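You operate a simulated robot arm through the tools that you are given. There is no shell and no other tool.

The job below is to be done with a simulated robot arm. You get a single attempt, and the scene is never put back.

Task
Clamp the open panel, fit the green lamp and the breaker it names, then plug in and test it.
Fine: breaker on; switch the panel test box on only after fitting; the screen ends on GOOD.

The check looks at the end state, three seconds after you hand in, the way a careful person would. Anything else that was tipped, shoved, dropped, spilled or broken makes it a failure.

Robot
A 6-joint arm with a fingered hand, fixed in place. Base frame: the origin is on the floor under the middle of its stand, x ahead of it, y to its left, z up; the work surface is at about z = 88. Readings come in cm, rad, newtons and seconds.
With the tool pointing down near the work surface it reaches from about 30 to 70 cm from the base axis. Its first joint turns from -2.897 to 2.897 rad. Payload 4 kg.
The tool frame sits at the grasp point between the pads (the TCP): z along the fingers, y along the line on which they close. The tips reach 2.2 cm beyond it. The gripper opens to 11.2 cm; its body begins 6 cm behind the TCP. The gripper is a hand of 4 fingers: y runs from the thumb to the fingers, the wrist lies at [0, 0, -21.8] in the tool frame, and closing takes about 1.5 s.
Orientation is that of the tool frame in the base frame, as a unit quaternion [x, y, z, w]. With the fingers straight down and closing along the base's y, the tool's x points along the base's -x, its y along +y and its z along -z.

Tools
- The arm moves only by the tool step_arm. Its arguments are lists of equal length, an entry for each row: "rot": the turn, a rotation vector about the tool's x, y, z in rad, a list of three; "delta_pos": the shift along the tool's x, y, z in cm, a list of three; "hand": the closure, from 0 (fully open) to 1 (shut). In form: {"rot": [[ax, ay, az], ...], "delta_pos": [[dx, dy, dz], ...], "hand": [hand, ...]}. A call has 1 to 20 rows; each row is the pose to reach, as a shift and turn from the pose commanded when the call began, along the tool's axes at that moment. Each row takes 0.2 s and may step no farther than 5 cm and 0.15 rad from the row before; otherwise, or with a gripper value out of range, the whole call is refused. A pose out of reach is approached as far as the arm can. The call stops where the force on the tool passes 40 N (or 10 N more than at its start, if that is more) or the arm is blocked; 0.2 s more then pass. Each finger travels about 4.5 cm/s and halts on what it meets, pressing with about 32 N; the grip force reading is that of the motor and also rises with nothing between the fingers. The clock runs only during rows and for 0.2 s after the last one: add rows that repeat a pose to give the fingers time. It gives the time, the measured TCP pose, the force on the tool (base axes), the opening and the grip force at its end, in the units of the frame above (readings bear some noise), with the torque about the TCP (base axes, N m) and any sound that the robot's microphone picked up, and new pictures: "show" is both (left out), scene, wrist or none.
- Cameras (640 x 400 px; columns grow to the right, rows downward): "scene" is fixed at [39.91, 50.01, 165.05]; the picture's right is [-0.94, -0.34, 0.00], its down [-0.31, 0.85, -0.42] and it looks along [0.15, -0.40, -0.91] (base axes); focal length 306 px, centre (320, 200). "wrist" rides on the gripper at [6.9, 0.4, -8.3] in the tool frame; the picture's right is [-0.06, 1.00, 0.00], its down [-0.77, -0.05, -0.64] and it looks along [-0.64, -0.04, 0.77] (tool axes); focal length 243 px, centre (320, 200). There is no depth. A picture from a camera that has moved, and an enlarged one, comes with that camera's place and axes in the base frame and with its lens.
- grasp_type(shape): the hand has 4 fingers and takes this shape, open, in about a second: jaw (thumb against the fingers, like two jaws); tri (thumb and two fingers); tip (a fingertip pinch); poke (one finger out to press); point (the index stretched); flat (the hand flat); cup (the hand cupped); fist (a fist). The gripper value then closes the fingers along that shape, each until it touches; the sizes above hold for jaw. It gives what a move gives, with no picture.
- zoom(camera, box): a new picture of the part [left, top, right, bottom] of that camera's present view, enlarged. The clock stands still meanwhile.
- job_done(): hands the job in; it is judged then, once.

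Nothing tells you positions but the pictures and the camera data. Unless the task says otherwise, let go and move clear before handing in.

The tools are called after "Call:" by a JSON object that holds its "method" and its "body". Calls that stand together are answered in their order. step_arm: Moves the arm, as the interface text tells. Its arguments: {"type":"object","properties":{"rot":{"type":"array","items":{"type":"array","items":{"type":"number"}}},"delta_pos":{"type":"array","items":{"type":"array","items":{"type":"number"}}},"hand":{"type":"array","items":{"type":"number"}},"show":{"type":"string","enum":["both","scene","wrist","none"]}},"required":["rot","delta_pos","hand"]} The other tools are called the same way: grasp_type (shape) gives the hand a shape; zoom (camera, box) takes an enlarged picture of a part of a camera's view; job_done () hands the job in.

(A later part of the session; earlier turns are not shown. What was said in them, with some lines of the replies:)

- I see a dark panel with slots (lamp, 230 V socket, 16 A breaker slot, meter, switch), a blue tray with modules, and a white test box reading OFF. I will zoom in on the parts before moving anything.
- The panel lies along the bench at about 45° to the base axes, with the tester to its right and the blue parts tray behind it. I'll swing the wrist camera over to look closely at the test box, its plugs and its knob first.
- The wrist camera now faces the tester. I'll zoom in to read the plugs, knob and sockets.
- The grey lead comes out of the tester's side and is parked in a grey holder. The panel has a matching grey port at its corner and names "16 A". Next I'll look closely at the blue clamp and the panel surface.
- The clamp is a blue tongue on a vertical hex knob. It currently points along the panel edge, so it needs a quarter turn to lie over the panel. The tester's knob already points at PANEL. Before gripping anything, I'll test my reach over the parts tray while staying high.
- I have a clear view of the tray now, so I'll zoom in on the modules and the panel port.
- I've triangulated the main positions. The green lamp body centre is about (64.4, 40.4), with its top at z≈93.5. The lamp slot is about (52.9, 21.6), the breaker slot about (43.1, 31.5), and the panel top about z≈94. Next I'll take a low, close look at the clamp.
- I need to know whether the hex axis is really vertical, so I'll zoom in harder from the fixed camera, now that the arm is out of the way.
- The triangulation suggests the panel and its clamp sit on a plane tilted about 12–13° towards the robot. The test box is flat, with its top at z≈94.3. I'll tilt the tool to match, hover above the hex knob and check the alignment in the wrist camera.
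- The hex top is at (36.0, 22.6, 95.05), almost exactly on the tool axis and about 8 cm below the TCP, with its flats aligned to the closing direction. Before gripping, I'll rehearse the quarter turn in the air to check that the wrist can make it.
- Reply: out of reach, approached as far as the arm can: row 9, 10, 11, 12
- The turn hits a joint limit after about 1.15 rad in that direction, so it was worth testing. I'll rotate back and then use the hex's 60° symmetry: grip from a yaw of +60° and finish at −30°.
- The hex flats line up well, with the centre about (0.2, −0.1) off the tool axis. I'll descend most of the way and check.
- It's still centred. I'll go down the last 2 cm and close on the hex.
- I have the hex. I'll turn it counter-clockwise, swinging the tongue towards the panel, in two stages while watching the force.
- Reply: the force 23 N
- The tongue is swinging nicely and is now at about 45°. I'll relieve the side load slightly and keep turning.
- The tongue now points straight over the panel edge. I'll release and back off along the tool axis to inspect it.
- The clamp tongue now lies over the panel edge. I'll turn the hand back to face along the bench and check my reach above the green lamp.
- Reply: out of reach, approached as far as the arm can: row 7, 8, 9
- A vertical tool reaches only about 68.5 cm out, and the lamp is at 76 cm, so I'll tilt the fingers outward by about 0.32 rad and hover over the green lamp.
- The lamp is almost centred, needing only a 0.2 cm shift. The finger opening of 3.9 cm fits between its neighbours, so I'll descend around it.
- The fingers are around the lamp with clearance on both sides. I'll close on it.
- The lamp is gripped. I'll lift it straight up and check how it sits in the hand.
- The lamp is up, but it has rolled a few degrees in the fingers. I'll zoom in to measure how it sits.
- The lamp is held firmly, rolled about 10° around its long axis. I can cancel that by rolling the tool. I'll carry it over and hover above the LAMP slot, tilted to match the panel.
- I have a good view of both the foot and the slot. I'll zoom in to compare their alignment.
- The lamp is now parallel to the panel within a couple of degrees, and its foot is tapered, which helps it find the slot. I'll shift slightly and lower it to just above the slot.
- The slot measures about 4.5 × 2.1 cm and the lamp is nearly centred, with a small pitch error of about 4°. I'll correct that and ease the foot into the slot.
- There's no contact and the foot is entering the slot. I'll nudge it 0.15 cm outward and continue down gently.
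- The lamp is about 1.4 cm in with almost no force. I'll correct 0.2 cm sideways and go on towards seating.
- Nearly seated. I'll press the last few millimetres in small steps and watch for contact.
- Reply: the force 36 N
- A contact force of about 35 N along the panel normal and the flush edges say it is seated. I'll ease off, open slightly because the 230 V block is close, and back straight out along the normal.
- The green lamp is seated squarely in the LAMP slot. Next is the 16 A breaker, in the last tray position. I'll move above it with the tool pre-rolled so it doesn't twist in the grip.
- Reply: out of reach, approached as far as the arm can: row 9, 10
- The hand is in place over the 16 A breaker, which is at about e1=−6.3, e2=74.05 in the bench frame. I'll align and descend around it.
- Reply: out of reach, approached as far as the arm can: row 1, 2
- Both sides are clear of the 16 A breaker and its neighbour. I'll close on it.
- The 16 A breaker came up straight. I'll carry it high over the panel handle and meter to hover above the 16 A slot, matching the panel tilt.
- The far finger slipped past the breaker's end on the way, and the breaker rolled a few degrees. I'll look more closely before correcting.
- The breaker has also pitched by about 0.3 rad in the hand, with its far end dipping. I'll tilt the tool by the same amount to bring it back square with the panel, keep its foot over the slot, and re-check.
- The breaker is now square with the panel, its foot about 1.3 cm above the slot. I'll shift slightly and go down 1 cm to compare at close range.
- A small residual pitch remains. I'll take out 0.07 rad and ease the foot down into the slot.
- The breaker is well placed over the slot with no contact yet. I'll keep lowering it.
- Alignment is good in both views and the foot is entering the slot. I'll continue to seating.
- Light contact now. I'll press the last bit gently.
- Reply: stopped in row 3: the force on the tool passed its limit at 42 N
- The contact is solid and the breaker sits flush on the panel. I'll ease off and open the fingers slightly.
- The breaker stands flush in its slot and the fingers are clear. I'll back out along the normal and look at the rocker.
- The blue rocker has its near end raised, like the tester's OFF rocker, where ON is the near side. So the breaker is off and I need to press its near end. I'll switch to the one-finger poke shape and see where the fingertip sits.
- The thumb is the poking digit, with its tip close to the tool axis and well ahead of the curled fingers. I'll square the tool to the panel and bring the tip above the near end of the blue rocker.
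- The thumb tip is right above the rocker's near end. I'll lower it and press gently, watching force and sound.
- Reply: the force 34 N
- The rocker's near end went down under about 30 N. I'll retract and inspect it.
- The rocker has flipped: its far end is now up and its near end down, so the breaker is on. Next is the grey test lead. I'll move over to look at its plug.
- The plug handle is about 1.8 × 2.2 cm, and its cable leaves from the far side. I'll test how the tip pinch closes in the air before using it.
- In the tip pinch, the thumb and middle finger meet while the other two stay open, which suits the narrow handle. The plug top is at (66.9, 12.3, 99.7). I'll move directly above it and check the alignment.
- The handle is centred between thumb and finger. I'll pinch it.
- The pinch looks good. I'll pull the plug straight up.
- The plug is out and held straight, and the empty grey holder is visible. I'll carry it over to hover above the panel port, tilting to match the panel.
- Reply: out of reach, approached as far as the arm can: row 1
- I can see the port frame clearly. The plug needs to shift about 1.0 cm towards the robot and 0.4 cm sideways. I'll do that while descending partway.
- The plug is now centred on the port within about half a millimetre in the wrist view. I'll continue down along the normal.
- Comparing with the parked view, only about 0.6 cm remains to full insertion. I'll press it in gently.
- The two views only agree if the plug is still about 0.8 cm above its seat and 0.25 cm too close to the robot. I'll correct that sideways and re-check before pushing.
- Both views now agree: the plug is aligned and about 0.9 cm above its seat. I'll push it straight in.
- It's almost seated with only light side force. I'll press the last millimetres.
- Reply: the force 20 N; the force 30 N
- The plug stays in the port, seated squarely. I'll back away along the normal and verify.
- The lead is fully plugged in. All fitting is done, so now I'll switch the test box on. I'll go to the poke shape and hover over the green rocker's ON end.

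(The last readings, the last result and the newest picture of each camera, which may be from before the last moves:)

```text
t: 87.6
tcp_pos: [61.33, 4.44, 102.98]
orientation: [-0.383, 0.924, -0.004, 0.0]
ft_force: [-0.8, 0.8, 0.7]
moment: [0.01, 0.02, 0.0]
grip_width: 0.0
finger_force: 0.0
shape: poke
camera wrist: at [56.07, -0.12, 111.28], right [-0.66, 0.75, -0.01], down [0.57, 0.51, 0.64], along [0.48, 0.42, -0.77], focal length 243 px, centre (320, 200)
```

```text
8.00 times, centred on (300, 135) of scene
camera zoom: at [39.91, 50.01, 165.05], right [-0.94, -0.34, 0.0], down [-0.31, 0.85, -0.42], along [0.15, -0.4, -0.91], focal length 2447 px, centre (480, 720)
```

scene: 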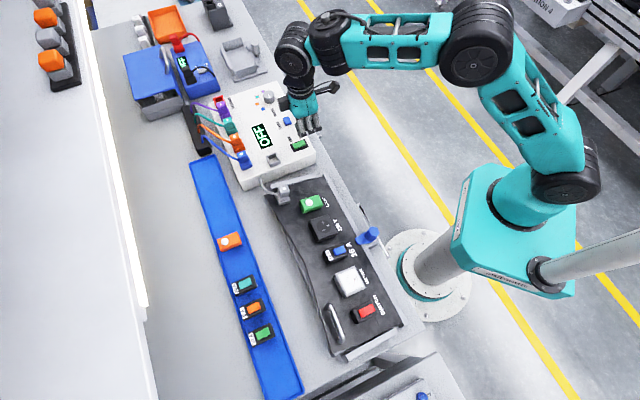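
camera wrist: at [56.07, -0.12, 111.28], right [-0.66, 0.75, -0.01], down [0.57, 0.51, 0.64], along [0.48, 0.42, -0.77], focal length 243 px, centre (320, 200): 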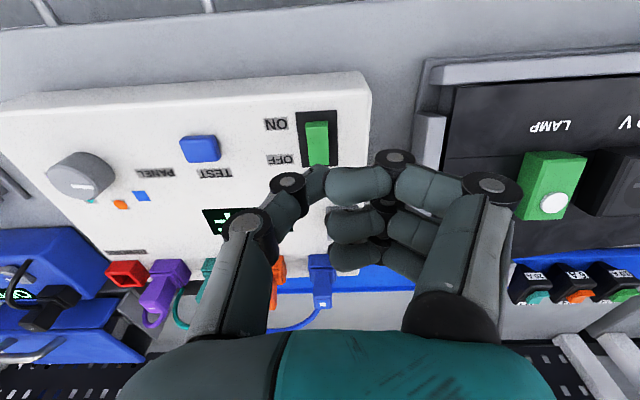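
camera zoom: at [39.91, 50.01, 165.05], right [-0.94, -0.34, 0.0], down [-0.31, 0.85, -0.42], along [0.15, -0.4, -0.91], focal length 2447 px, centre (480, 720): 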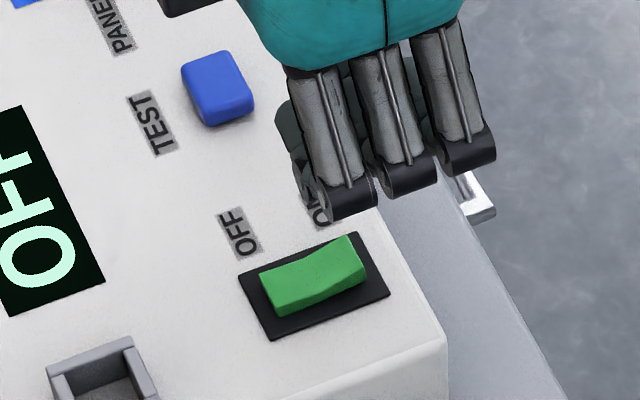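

Call:
{"method": "step_arm", "body": {"rot": [[0, 0, 0], [0, 0, 0], [0, 0, 0], [0, 0, 0], [0, 0, 0], [0, 0, 0], [0, 0, 0], [0, 0, 0]], "delta_pos": [[-0.2, 0.05, 2], [-0.2, 0.05, 4], [-0.2, 0.05, 4.8], [-0.2, 0.05, 5.0], [-0.2, 0.05, 5.2], [-0.2, 0.05, 5.4], [-0.2, 0.05, 5.6], [-0.2, 0.05, 5.75]], "hand": [0, 0, 0, 0, 0, 0, 0, 0], "show": "scene"}}

Call:
{"method": "zoom", "body": {"camera": "scene", "box": [240, 110, 330, 170]}}

Call:
{"method": "zoom", "body": {"camera": "wrist", "box": [240, 110, 400, 230]}}

```text
t: 89.4
tcp_pos: [61.42, 4.58, 97.28]
orientation: [-0.384, 0.923, -0.004, 0.001]
ft_force: [-0.1, 0.3, 3.3]
moment: [0.0, 0.01, 0.0]
grip_width: 0.0
finger_force: 0.1
shape: poke
```

scene: 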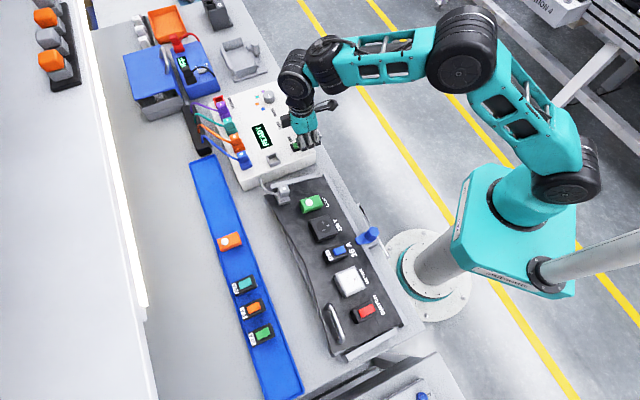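

```text
6.67 times, centred on (285, 140) of scene
camera zoom: at [39.91, 50.01, 165.05], right [-0.94, -0.34, 0.0], down [-0.31, 0.85, -0.42], along [0.15, -0.4, -0.91], focal length 2039 px, centre (553, 600)
```

zoom: 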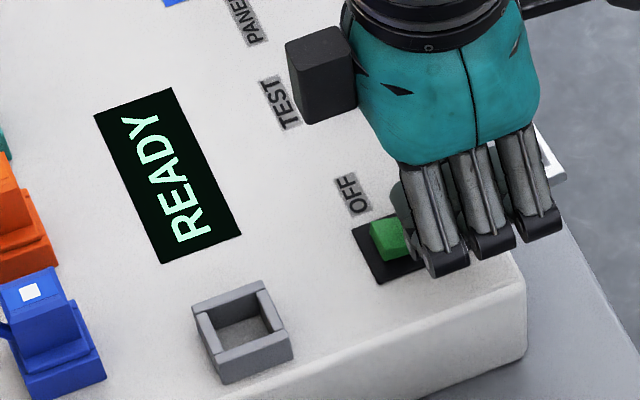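

```text
3.33 times, centred on (320, 170) of wrist
camera zoom: at [56.18, 0.01, 105.49], right [-0.66, 0.75, -0.01], down [0.57, 0.51, 0.64], along [0.48, 0.42, -0.77], focal length 809 px, centre (320, 300)
```

zoom: 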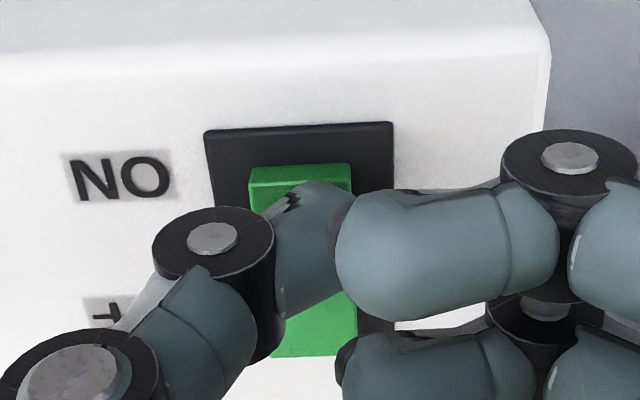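

The screen reads READY, so the tester is on. Now I'll move over to the TEST button.

Call:
{"method": "step_arm", "body": {"rot": [[0, 0, 0], [0, 0, 0], [0, 0, 0], [0, 0, 0], [0, 0, 0]], "delta_pos": [[0, 0, -1.5], [0, -0.3, -4], [-0.3, -4, -4.5], [-0.7, -7.5, -4], [-0.91, -8.87, -3.72]], "hand": [0, 0, 0, 0, 0], "show": "both"}}

Call:
{"method": "zoom", "body": {"camera": "wrist", "box": [240, 90, 400, 210]}}

Call:
{"method": "zoom", "body": {"camera": "scene", "box": [250, 90, 330, 160]}}

```text
t: 90.6
tcp_pos: [68.22, -1.08, 100.85]
orientation: [-0.383, 0.924, -0.004, 0.001]
ft_force: [-0.7, 0.6, 0.7]
moment: [0.02, 0.03, 0.0]
grip_width: 0.01
finger_force: 0.0
shape: poke
camera wrist: at [63.02, -5.61, 109.15], right [-0.66, 0.75, -0.01], down [0.57, 0.51, 0.64], along [0.48, 0.42, -0.77], focal length 243 px, centre (320, 200)
```

scene: 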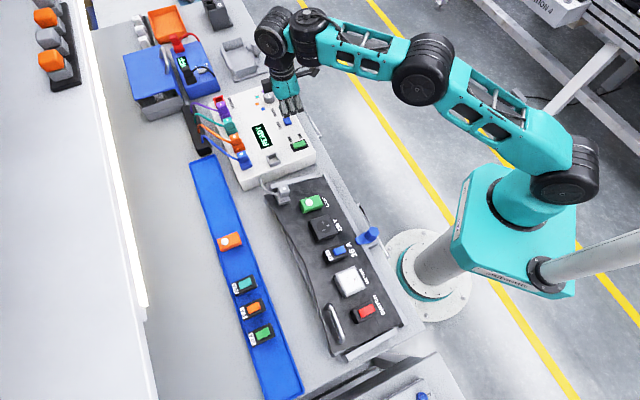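
wrist: 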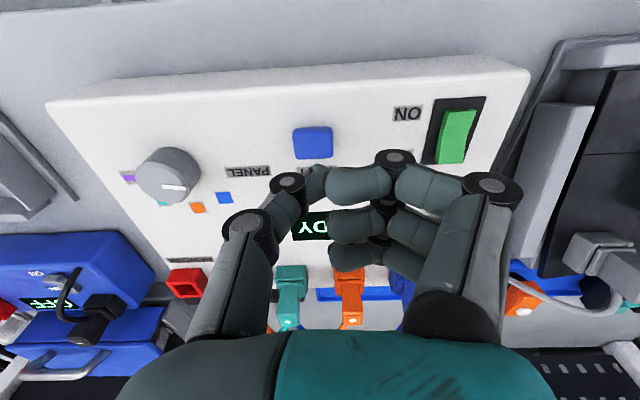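

```text
3.33 times, centred on (320, 150) of wrist
camera zoom: at [63.02, -5.61, 109.15], right [-0.66, 0.75, -0.01], down [0.57, 0.51, 0.64], along [0.48, 0.42, -0.77], focal length 809 px, centre (320, 367)
```

zoom: 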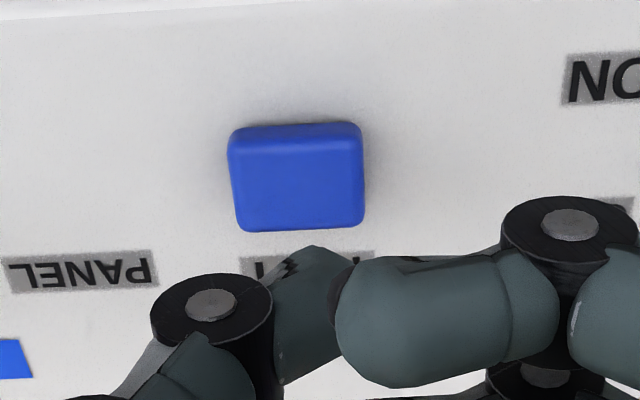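

```text
5.71 times, centred on (290, 125) of scene
camera zoom: at [39.91, 50.01, 165.05], right [-0.94, -0.34, 0.0], down [-0.31, 0.85, -0.42], along [0.15, -0.4, -0.91], focal length 1748 px, centre (491, 629)
```

zoom: 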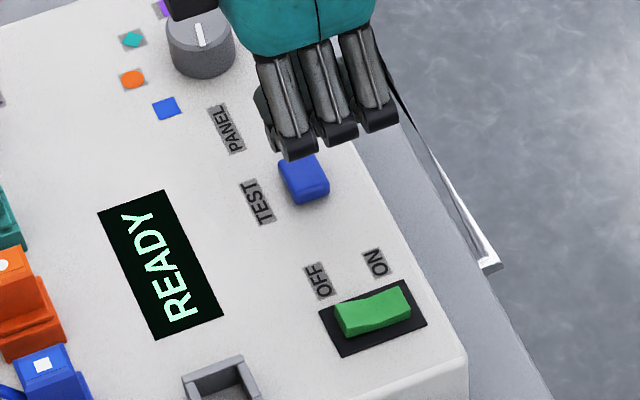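

The thumb is over the TEST button. I'll press it.

Call:
{"method": "step_arm", "body": {"rot": [[0, 0, 0], [0, 0, 0], [0, 0, 0], [0, 0, 0], [0, 0, 0], [0, 0, 0]], "delta_pos": [[-0.05, -0.12, 1.5], [-0.05, -0.12, 2.7], [-0.05, -0.12, 3.0], [-0.05, -0.12, 3.2], [-0.05, -0.12, 3.4], [-0.05, -0.12, 3.55]], "hand": [0, 0, 0, 0, 0, 0], "show": "scene"}}

Call:
{"method": "zoom", "body": {"camera": "scene", "box": [240, 100, 330, 170]}}

Call:
{"method": "zoom", "body": {"camera": "wrist", "box": [240, 110, 400, 230]}}

```text
t: 92.0
tcp_pos: [68.53, -1.15, 97.43]
orientation: [-0.383, 0.924, -0.004, 0.0]
ft_force: [-0.9, 0.9, 0.6]
moment: [-0.01, -0.01, -0.01]
grip_width: 0.0
finger_force: 0.0
shape: poke
```

scene: 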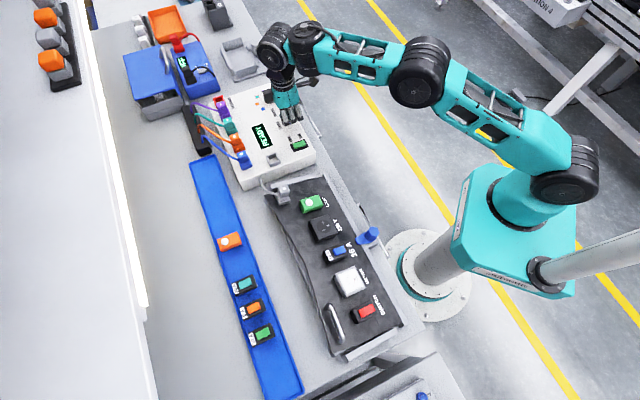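

```text
5.71 times, centred on (285, 135) of scene
camera zoom: at [39.91, 50.01, 165.05], right [-0.94, -0.34, 0.0], down [-0.31, 0.85, -0.42], along [0.15, -0.4, -0.91], focal length 1748 px, centre (520, 571)
```

zoom: 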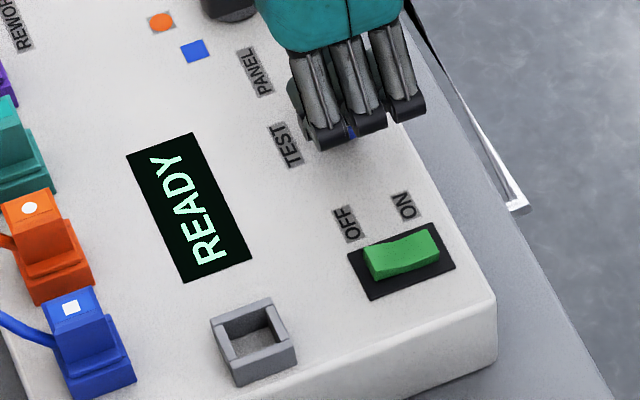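

```text
3.33 times, centred on (320, 170) of wrist
camera zoom: at [63.29, -5.69, 105.71], right [-0.66, 0.75, -0.01], down [0.57, 0.51, 0.64], along [0.48, 0.42, -0.77], focal length 809 px, centre (320, 300)
```

zoom: 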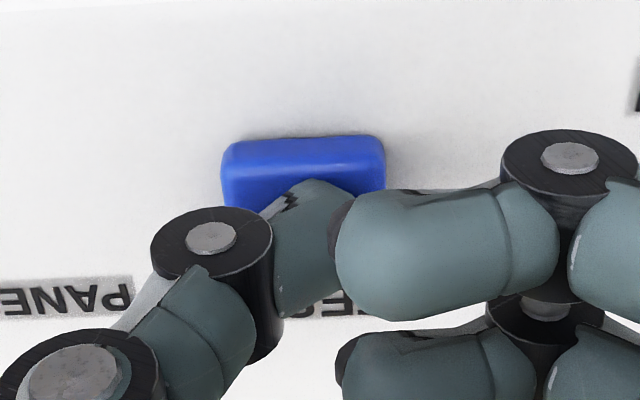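

Call:
{"method": "step_arm", "body": {"rot": [[0, 0, 0], [0, 0, 0], [0, 0, 0], [0, 0, 0]], "delta_pos": [[0, 0, 0.15], [0, 0, 0.3], [0, 0, 0.45], [0, 0, 0.6]], "hand": [0, 0, 0, 0], "show": "none"}}

Call:
{"method": "zoom", "body": {"camera": "scene", "box": [240, 100, 330, 170]}}

Call:
{"method": "zoom", "body": {"camera": "wrist", "box": [240, 110, 400, 230]}}

```text
t: 93.0
tcp_pos: [68.51, -1.13, 96.78]
orientation: [-0.384, 0.923, -0.004, 0.001]
ft_force: [1.6, -0.3, 3.2]
moment: [0.0, -0.03, -0.01]
grip_width: 0.02
finger_force: 0.1
shape: poke
heard: click
```

```text
5.71 times, centred on (285, 135) of scene
camera zoom: at [39.91, 50.01, 165.05], right [-0.94, -0.34, 0.0], down [-0.31, 0.85, -0.42], along [0.15, -0.4, -0.91], focal length 1748 px, centre (520, 571)
```

zoom: 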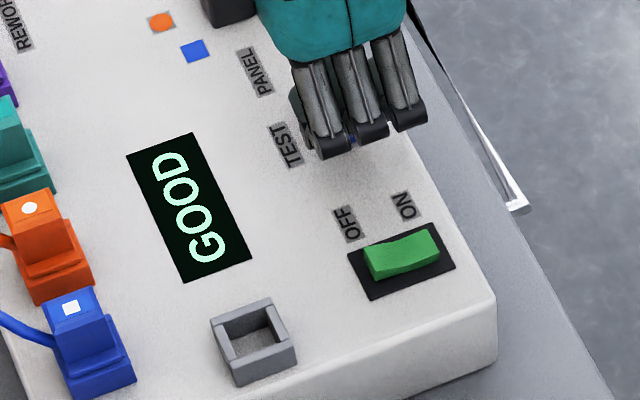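

```text
3.33 times, centred on (320, 170) of wrist
camera zoom: at [63.22, -5.65, 105.16], right [-0.66, 0.75, -0.01], down [0.57, 0.51, 0.64], along [0.49, 0.42, -0.77], focal length 809 px, centre (320, 300)
```

zoom: 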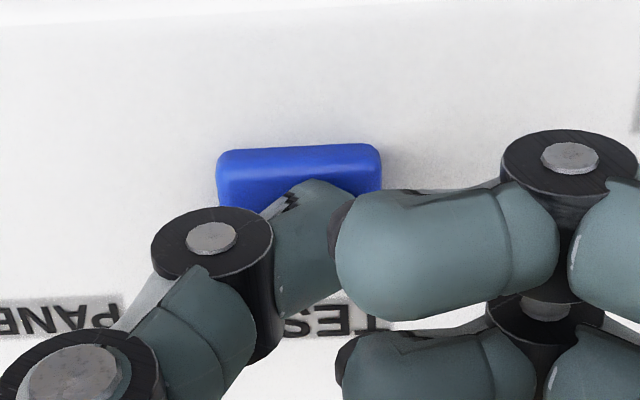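

Click – the screen shows GOOD. I'll lift off, move clear and check the final state of everything.

Call:
{"method": "step_arm", "body": {"rot": [[0, 0, 0], [0, 0, 0], [0, 0, 0], [0, 0, 0], [0, 0, 0], [0, 0, 0], [0, 0, 0], [0, 0, 0]], "delta_pos": [[0, 0, -1], [0.5, 0, -4], [2, 0, -8], [5, 1, -11.5], [9, 2, -14], [13.5, 3, -15], [18, 4, -15], [21, 5, -15]], "hand": [0, 0, 0, 0, 0, 0, 0, 0], "show": "both"}}

Call:
{"method": "zoom", "body": {"camera": "scene", "box": [190, 80, 330, 180]}}

Call:
{"method": "zoom", "body": {"camera": "scene", "box": [255, 170, 415, 270]}}

Call:
{"method": "zoom", "body": {"camera": "scene", "box": [190, 210, 350, 320]}}

Call:
{"method": "zoom", "body": {"camera": "scene", "box": [330, 200, 410, 260]}}

```text
t: 94.8
tcp_pos: [50.02, -12.05, 111.77]
orientation: [-0.383, 0.924, -0.004, 0.0]
ft_force: [-0.5, 0.3, -1.2]
moment: [-0.01, 0.02, 0.02]
grip_width: 0.0
finger_force: 0.1
shape: poke
camera wrist: at [44.77, -16.71, 120.01], right [-0.66, 0.75, -0.01], down [0.57, 0.51, 0.64], along [0.48, 0.42, -0.77], focal length 243 px, centre (320, 200)
```

scene: 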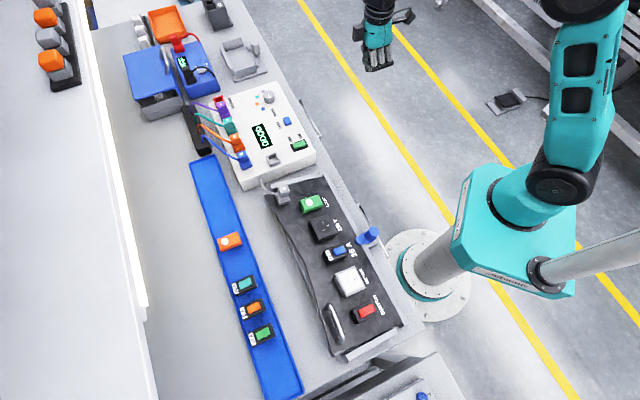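
wrist: 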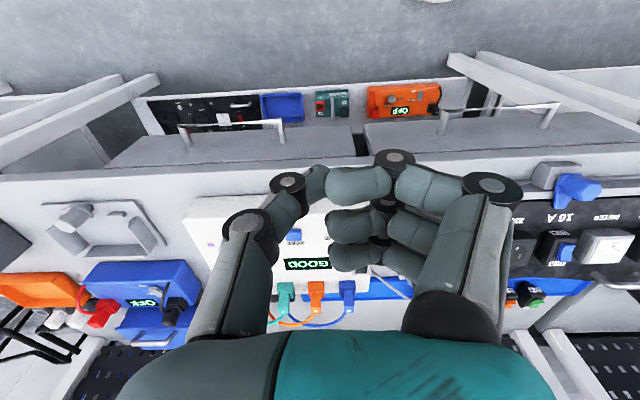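

```text
4.00 times, centred on (260, 130) of scene
camera zoom: at [39.91, 50.01, 165.05], right [-0.94, -0.34, 0.0], down [-0.31, 0.85, -0.42], along [0.15, -0.4, -0.91], focal length 1223 px, centre (560, 480)
```

zoom: 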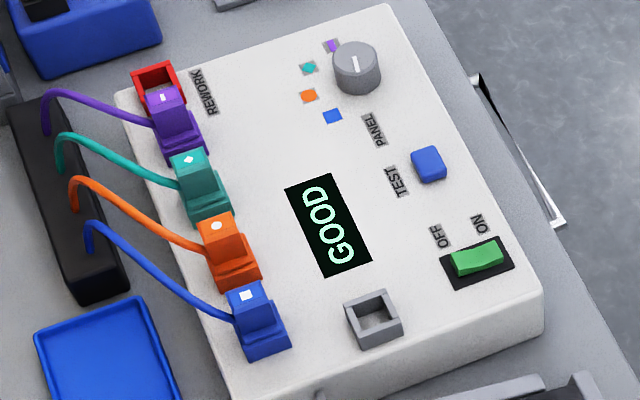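

```text
4.00 times, centred on (335, 220) of scene
camera zoom: at [39.91, 50.01, 165.05], right [-0.94, -0.34, 0.0], down [-0.31, 0.85, -0.42], along [0.15, -0.4, -0.91], focal length 1223 px, centre (260, 120)
```

zoom: 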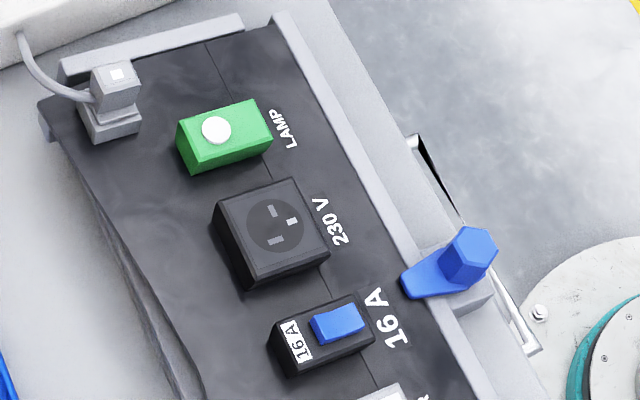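

```text
3.64 times, centred on (270, 265) of scene
camera zoom: at [39.91, 50.01, 165.05], right [-0.94, -0.34, 0.0], down [-0.31, 0.85, -0.42], along [0.15, -0.4, -0.91], focal length 1112 px, centre (502, -36)
```

zoom: 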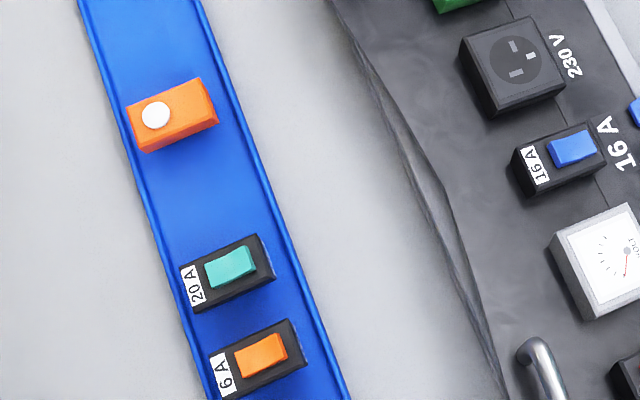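

```text
6.67 times, centred on (370, 230) of scene
camera zoom: at [39.91, 50.01, 165.05], right [-0.94, -0.34, 0.0], down [-0.31, 0.85, -0.42], along [0.15, -0.4, -0.91], focal length 2039 px, centre (-13, 0)
```

zoom: 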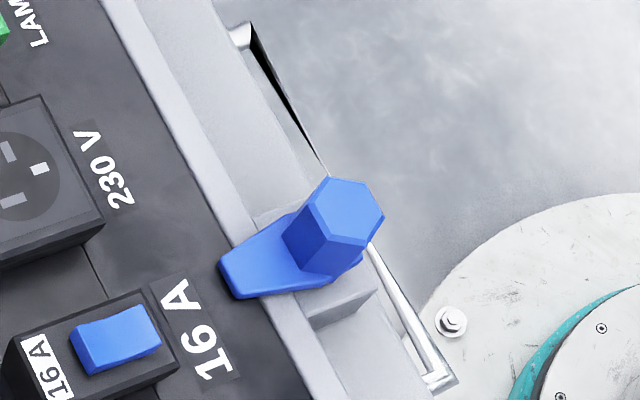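

Everything checks out, and nothing else has moved:
- The clamp tongue is over the panel edge.
- The green lamp and the 16 A breaker are flush in their slots, with the breaker on.
- The grey lead is plugged into the panel port.
- The tester is on and shows GOOD.

The arm is well clear, so I'm handing in.

Call:
{"method": "job_done", "body": {}}

```text
The job is handed in.
```

The panel is clamped, fitted and plugged in, and the tester's screen read GOOD when I handed the job in.

- **Clamp:** I turned the blue hex knob about a quarter turn, so its tongue now lies over the panel edge. I heard no click and felt no hard stop, so I judged the angle by eye.
- **Lamp and breaker:** the green lamp is in the LAMP slot. The 16 A breaker, the one the panel names, is in its slot, and both sit flush. The breaker tipped in the fingers on the way over, so I straightened it before inserting it.
- **Breaker on:** I pressed the rocker's near end and it flipped. Near turned out to be ON on the tester as well.
- **Test:** I plugged the grey lead into the panel port after both parts were fitted, then switched the tester on. It showed READY, and pressing TEST clicked and brought up GOOD.

I left the tester's PANEL knob alone because it already pointed at PANEL, and I didn't touch the panel's red switch. In the last pictures the remaining tray parts were where they started, and the arm is clear of the bench.
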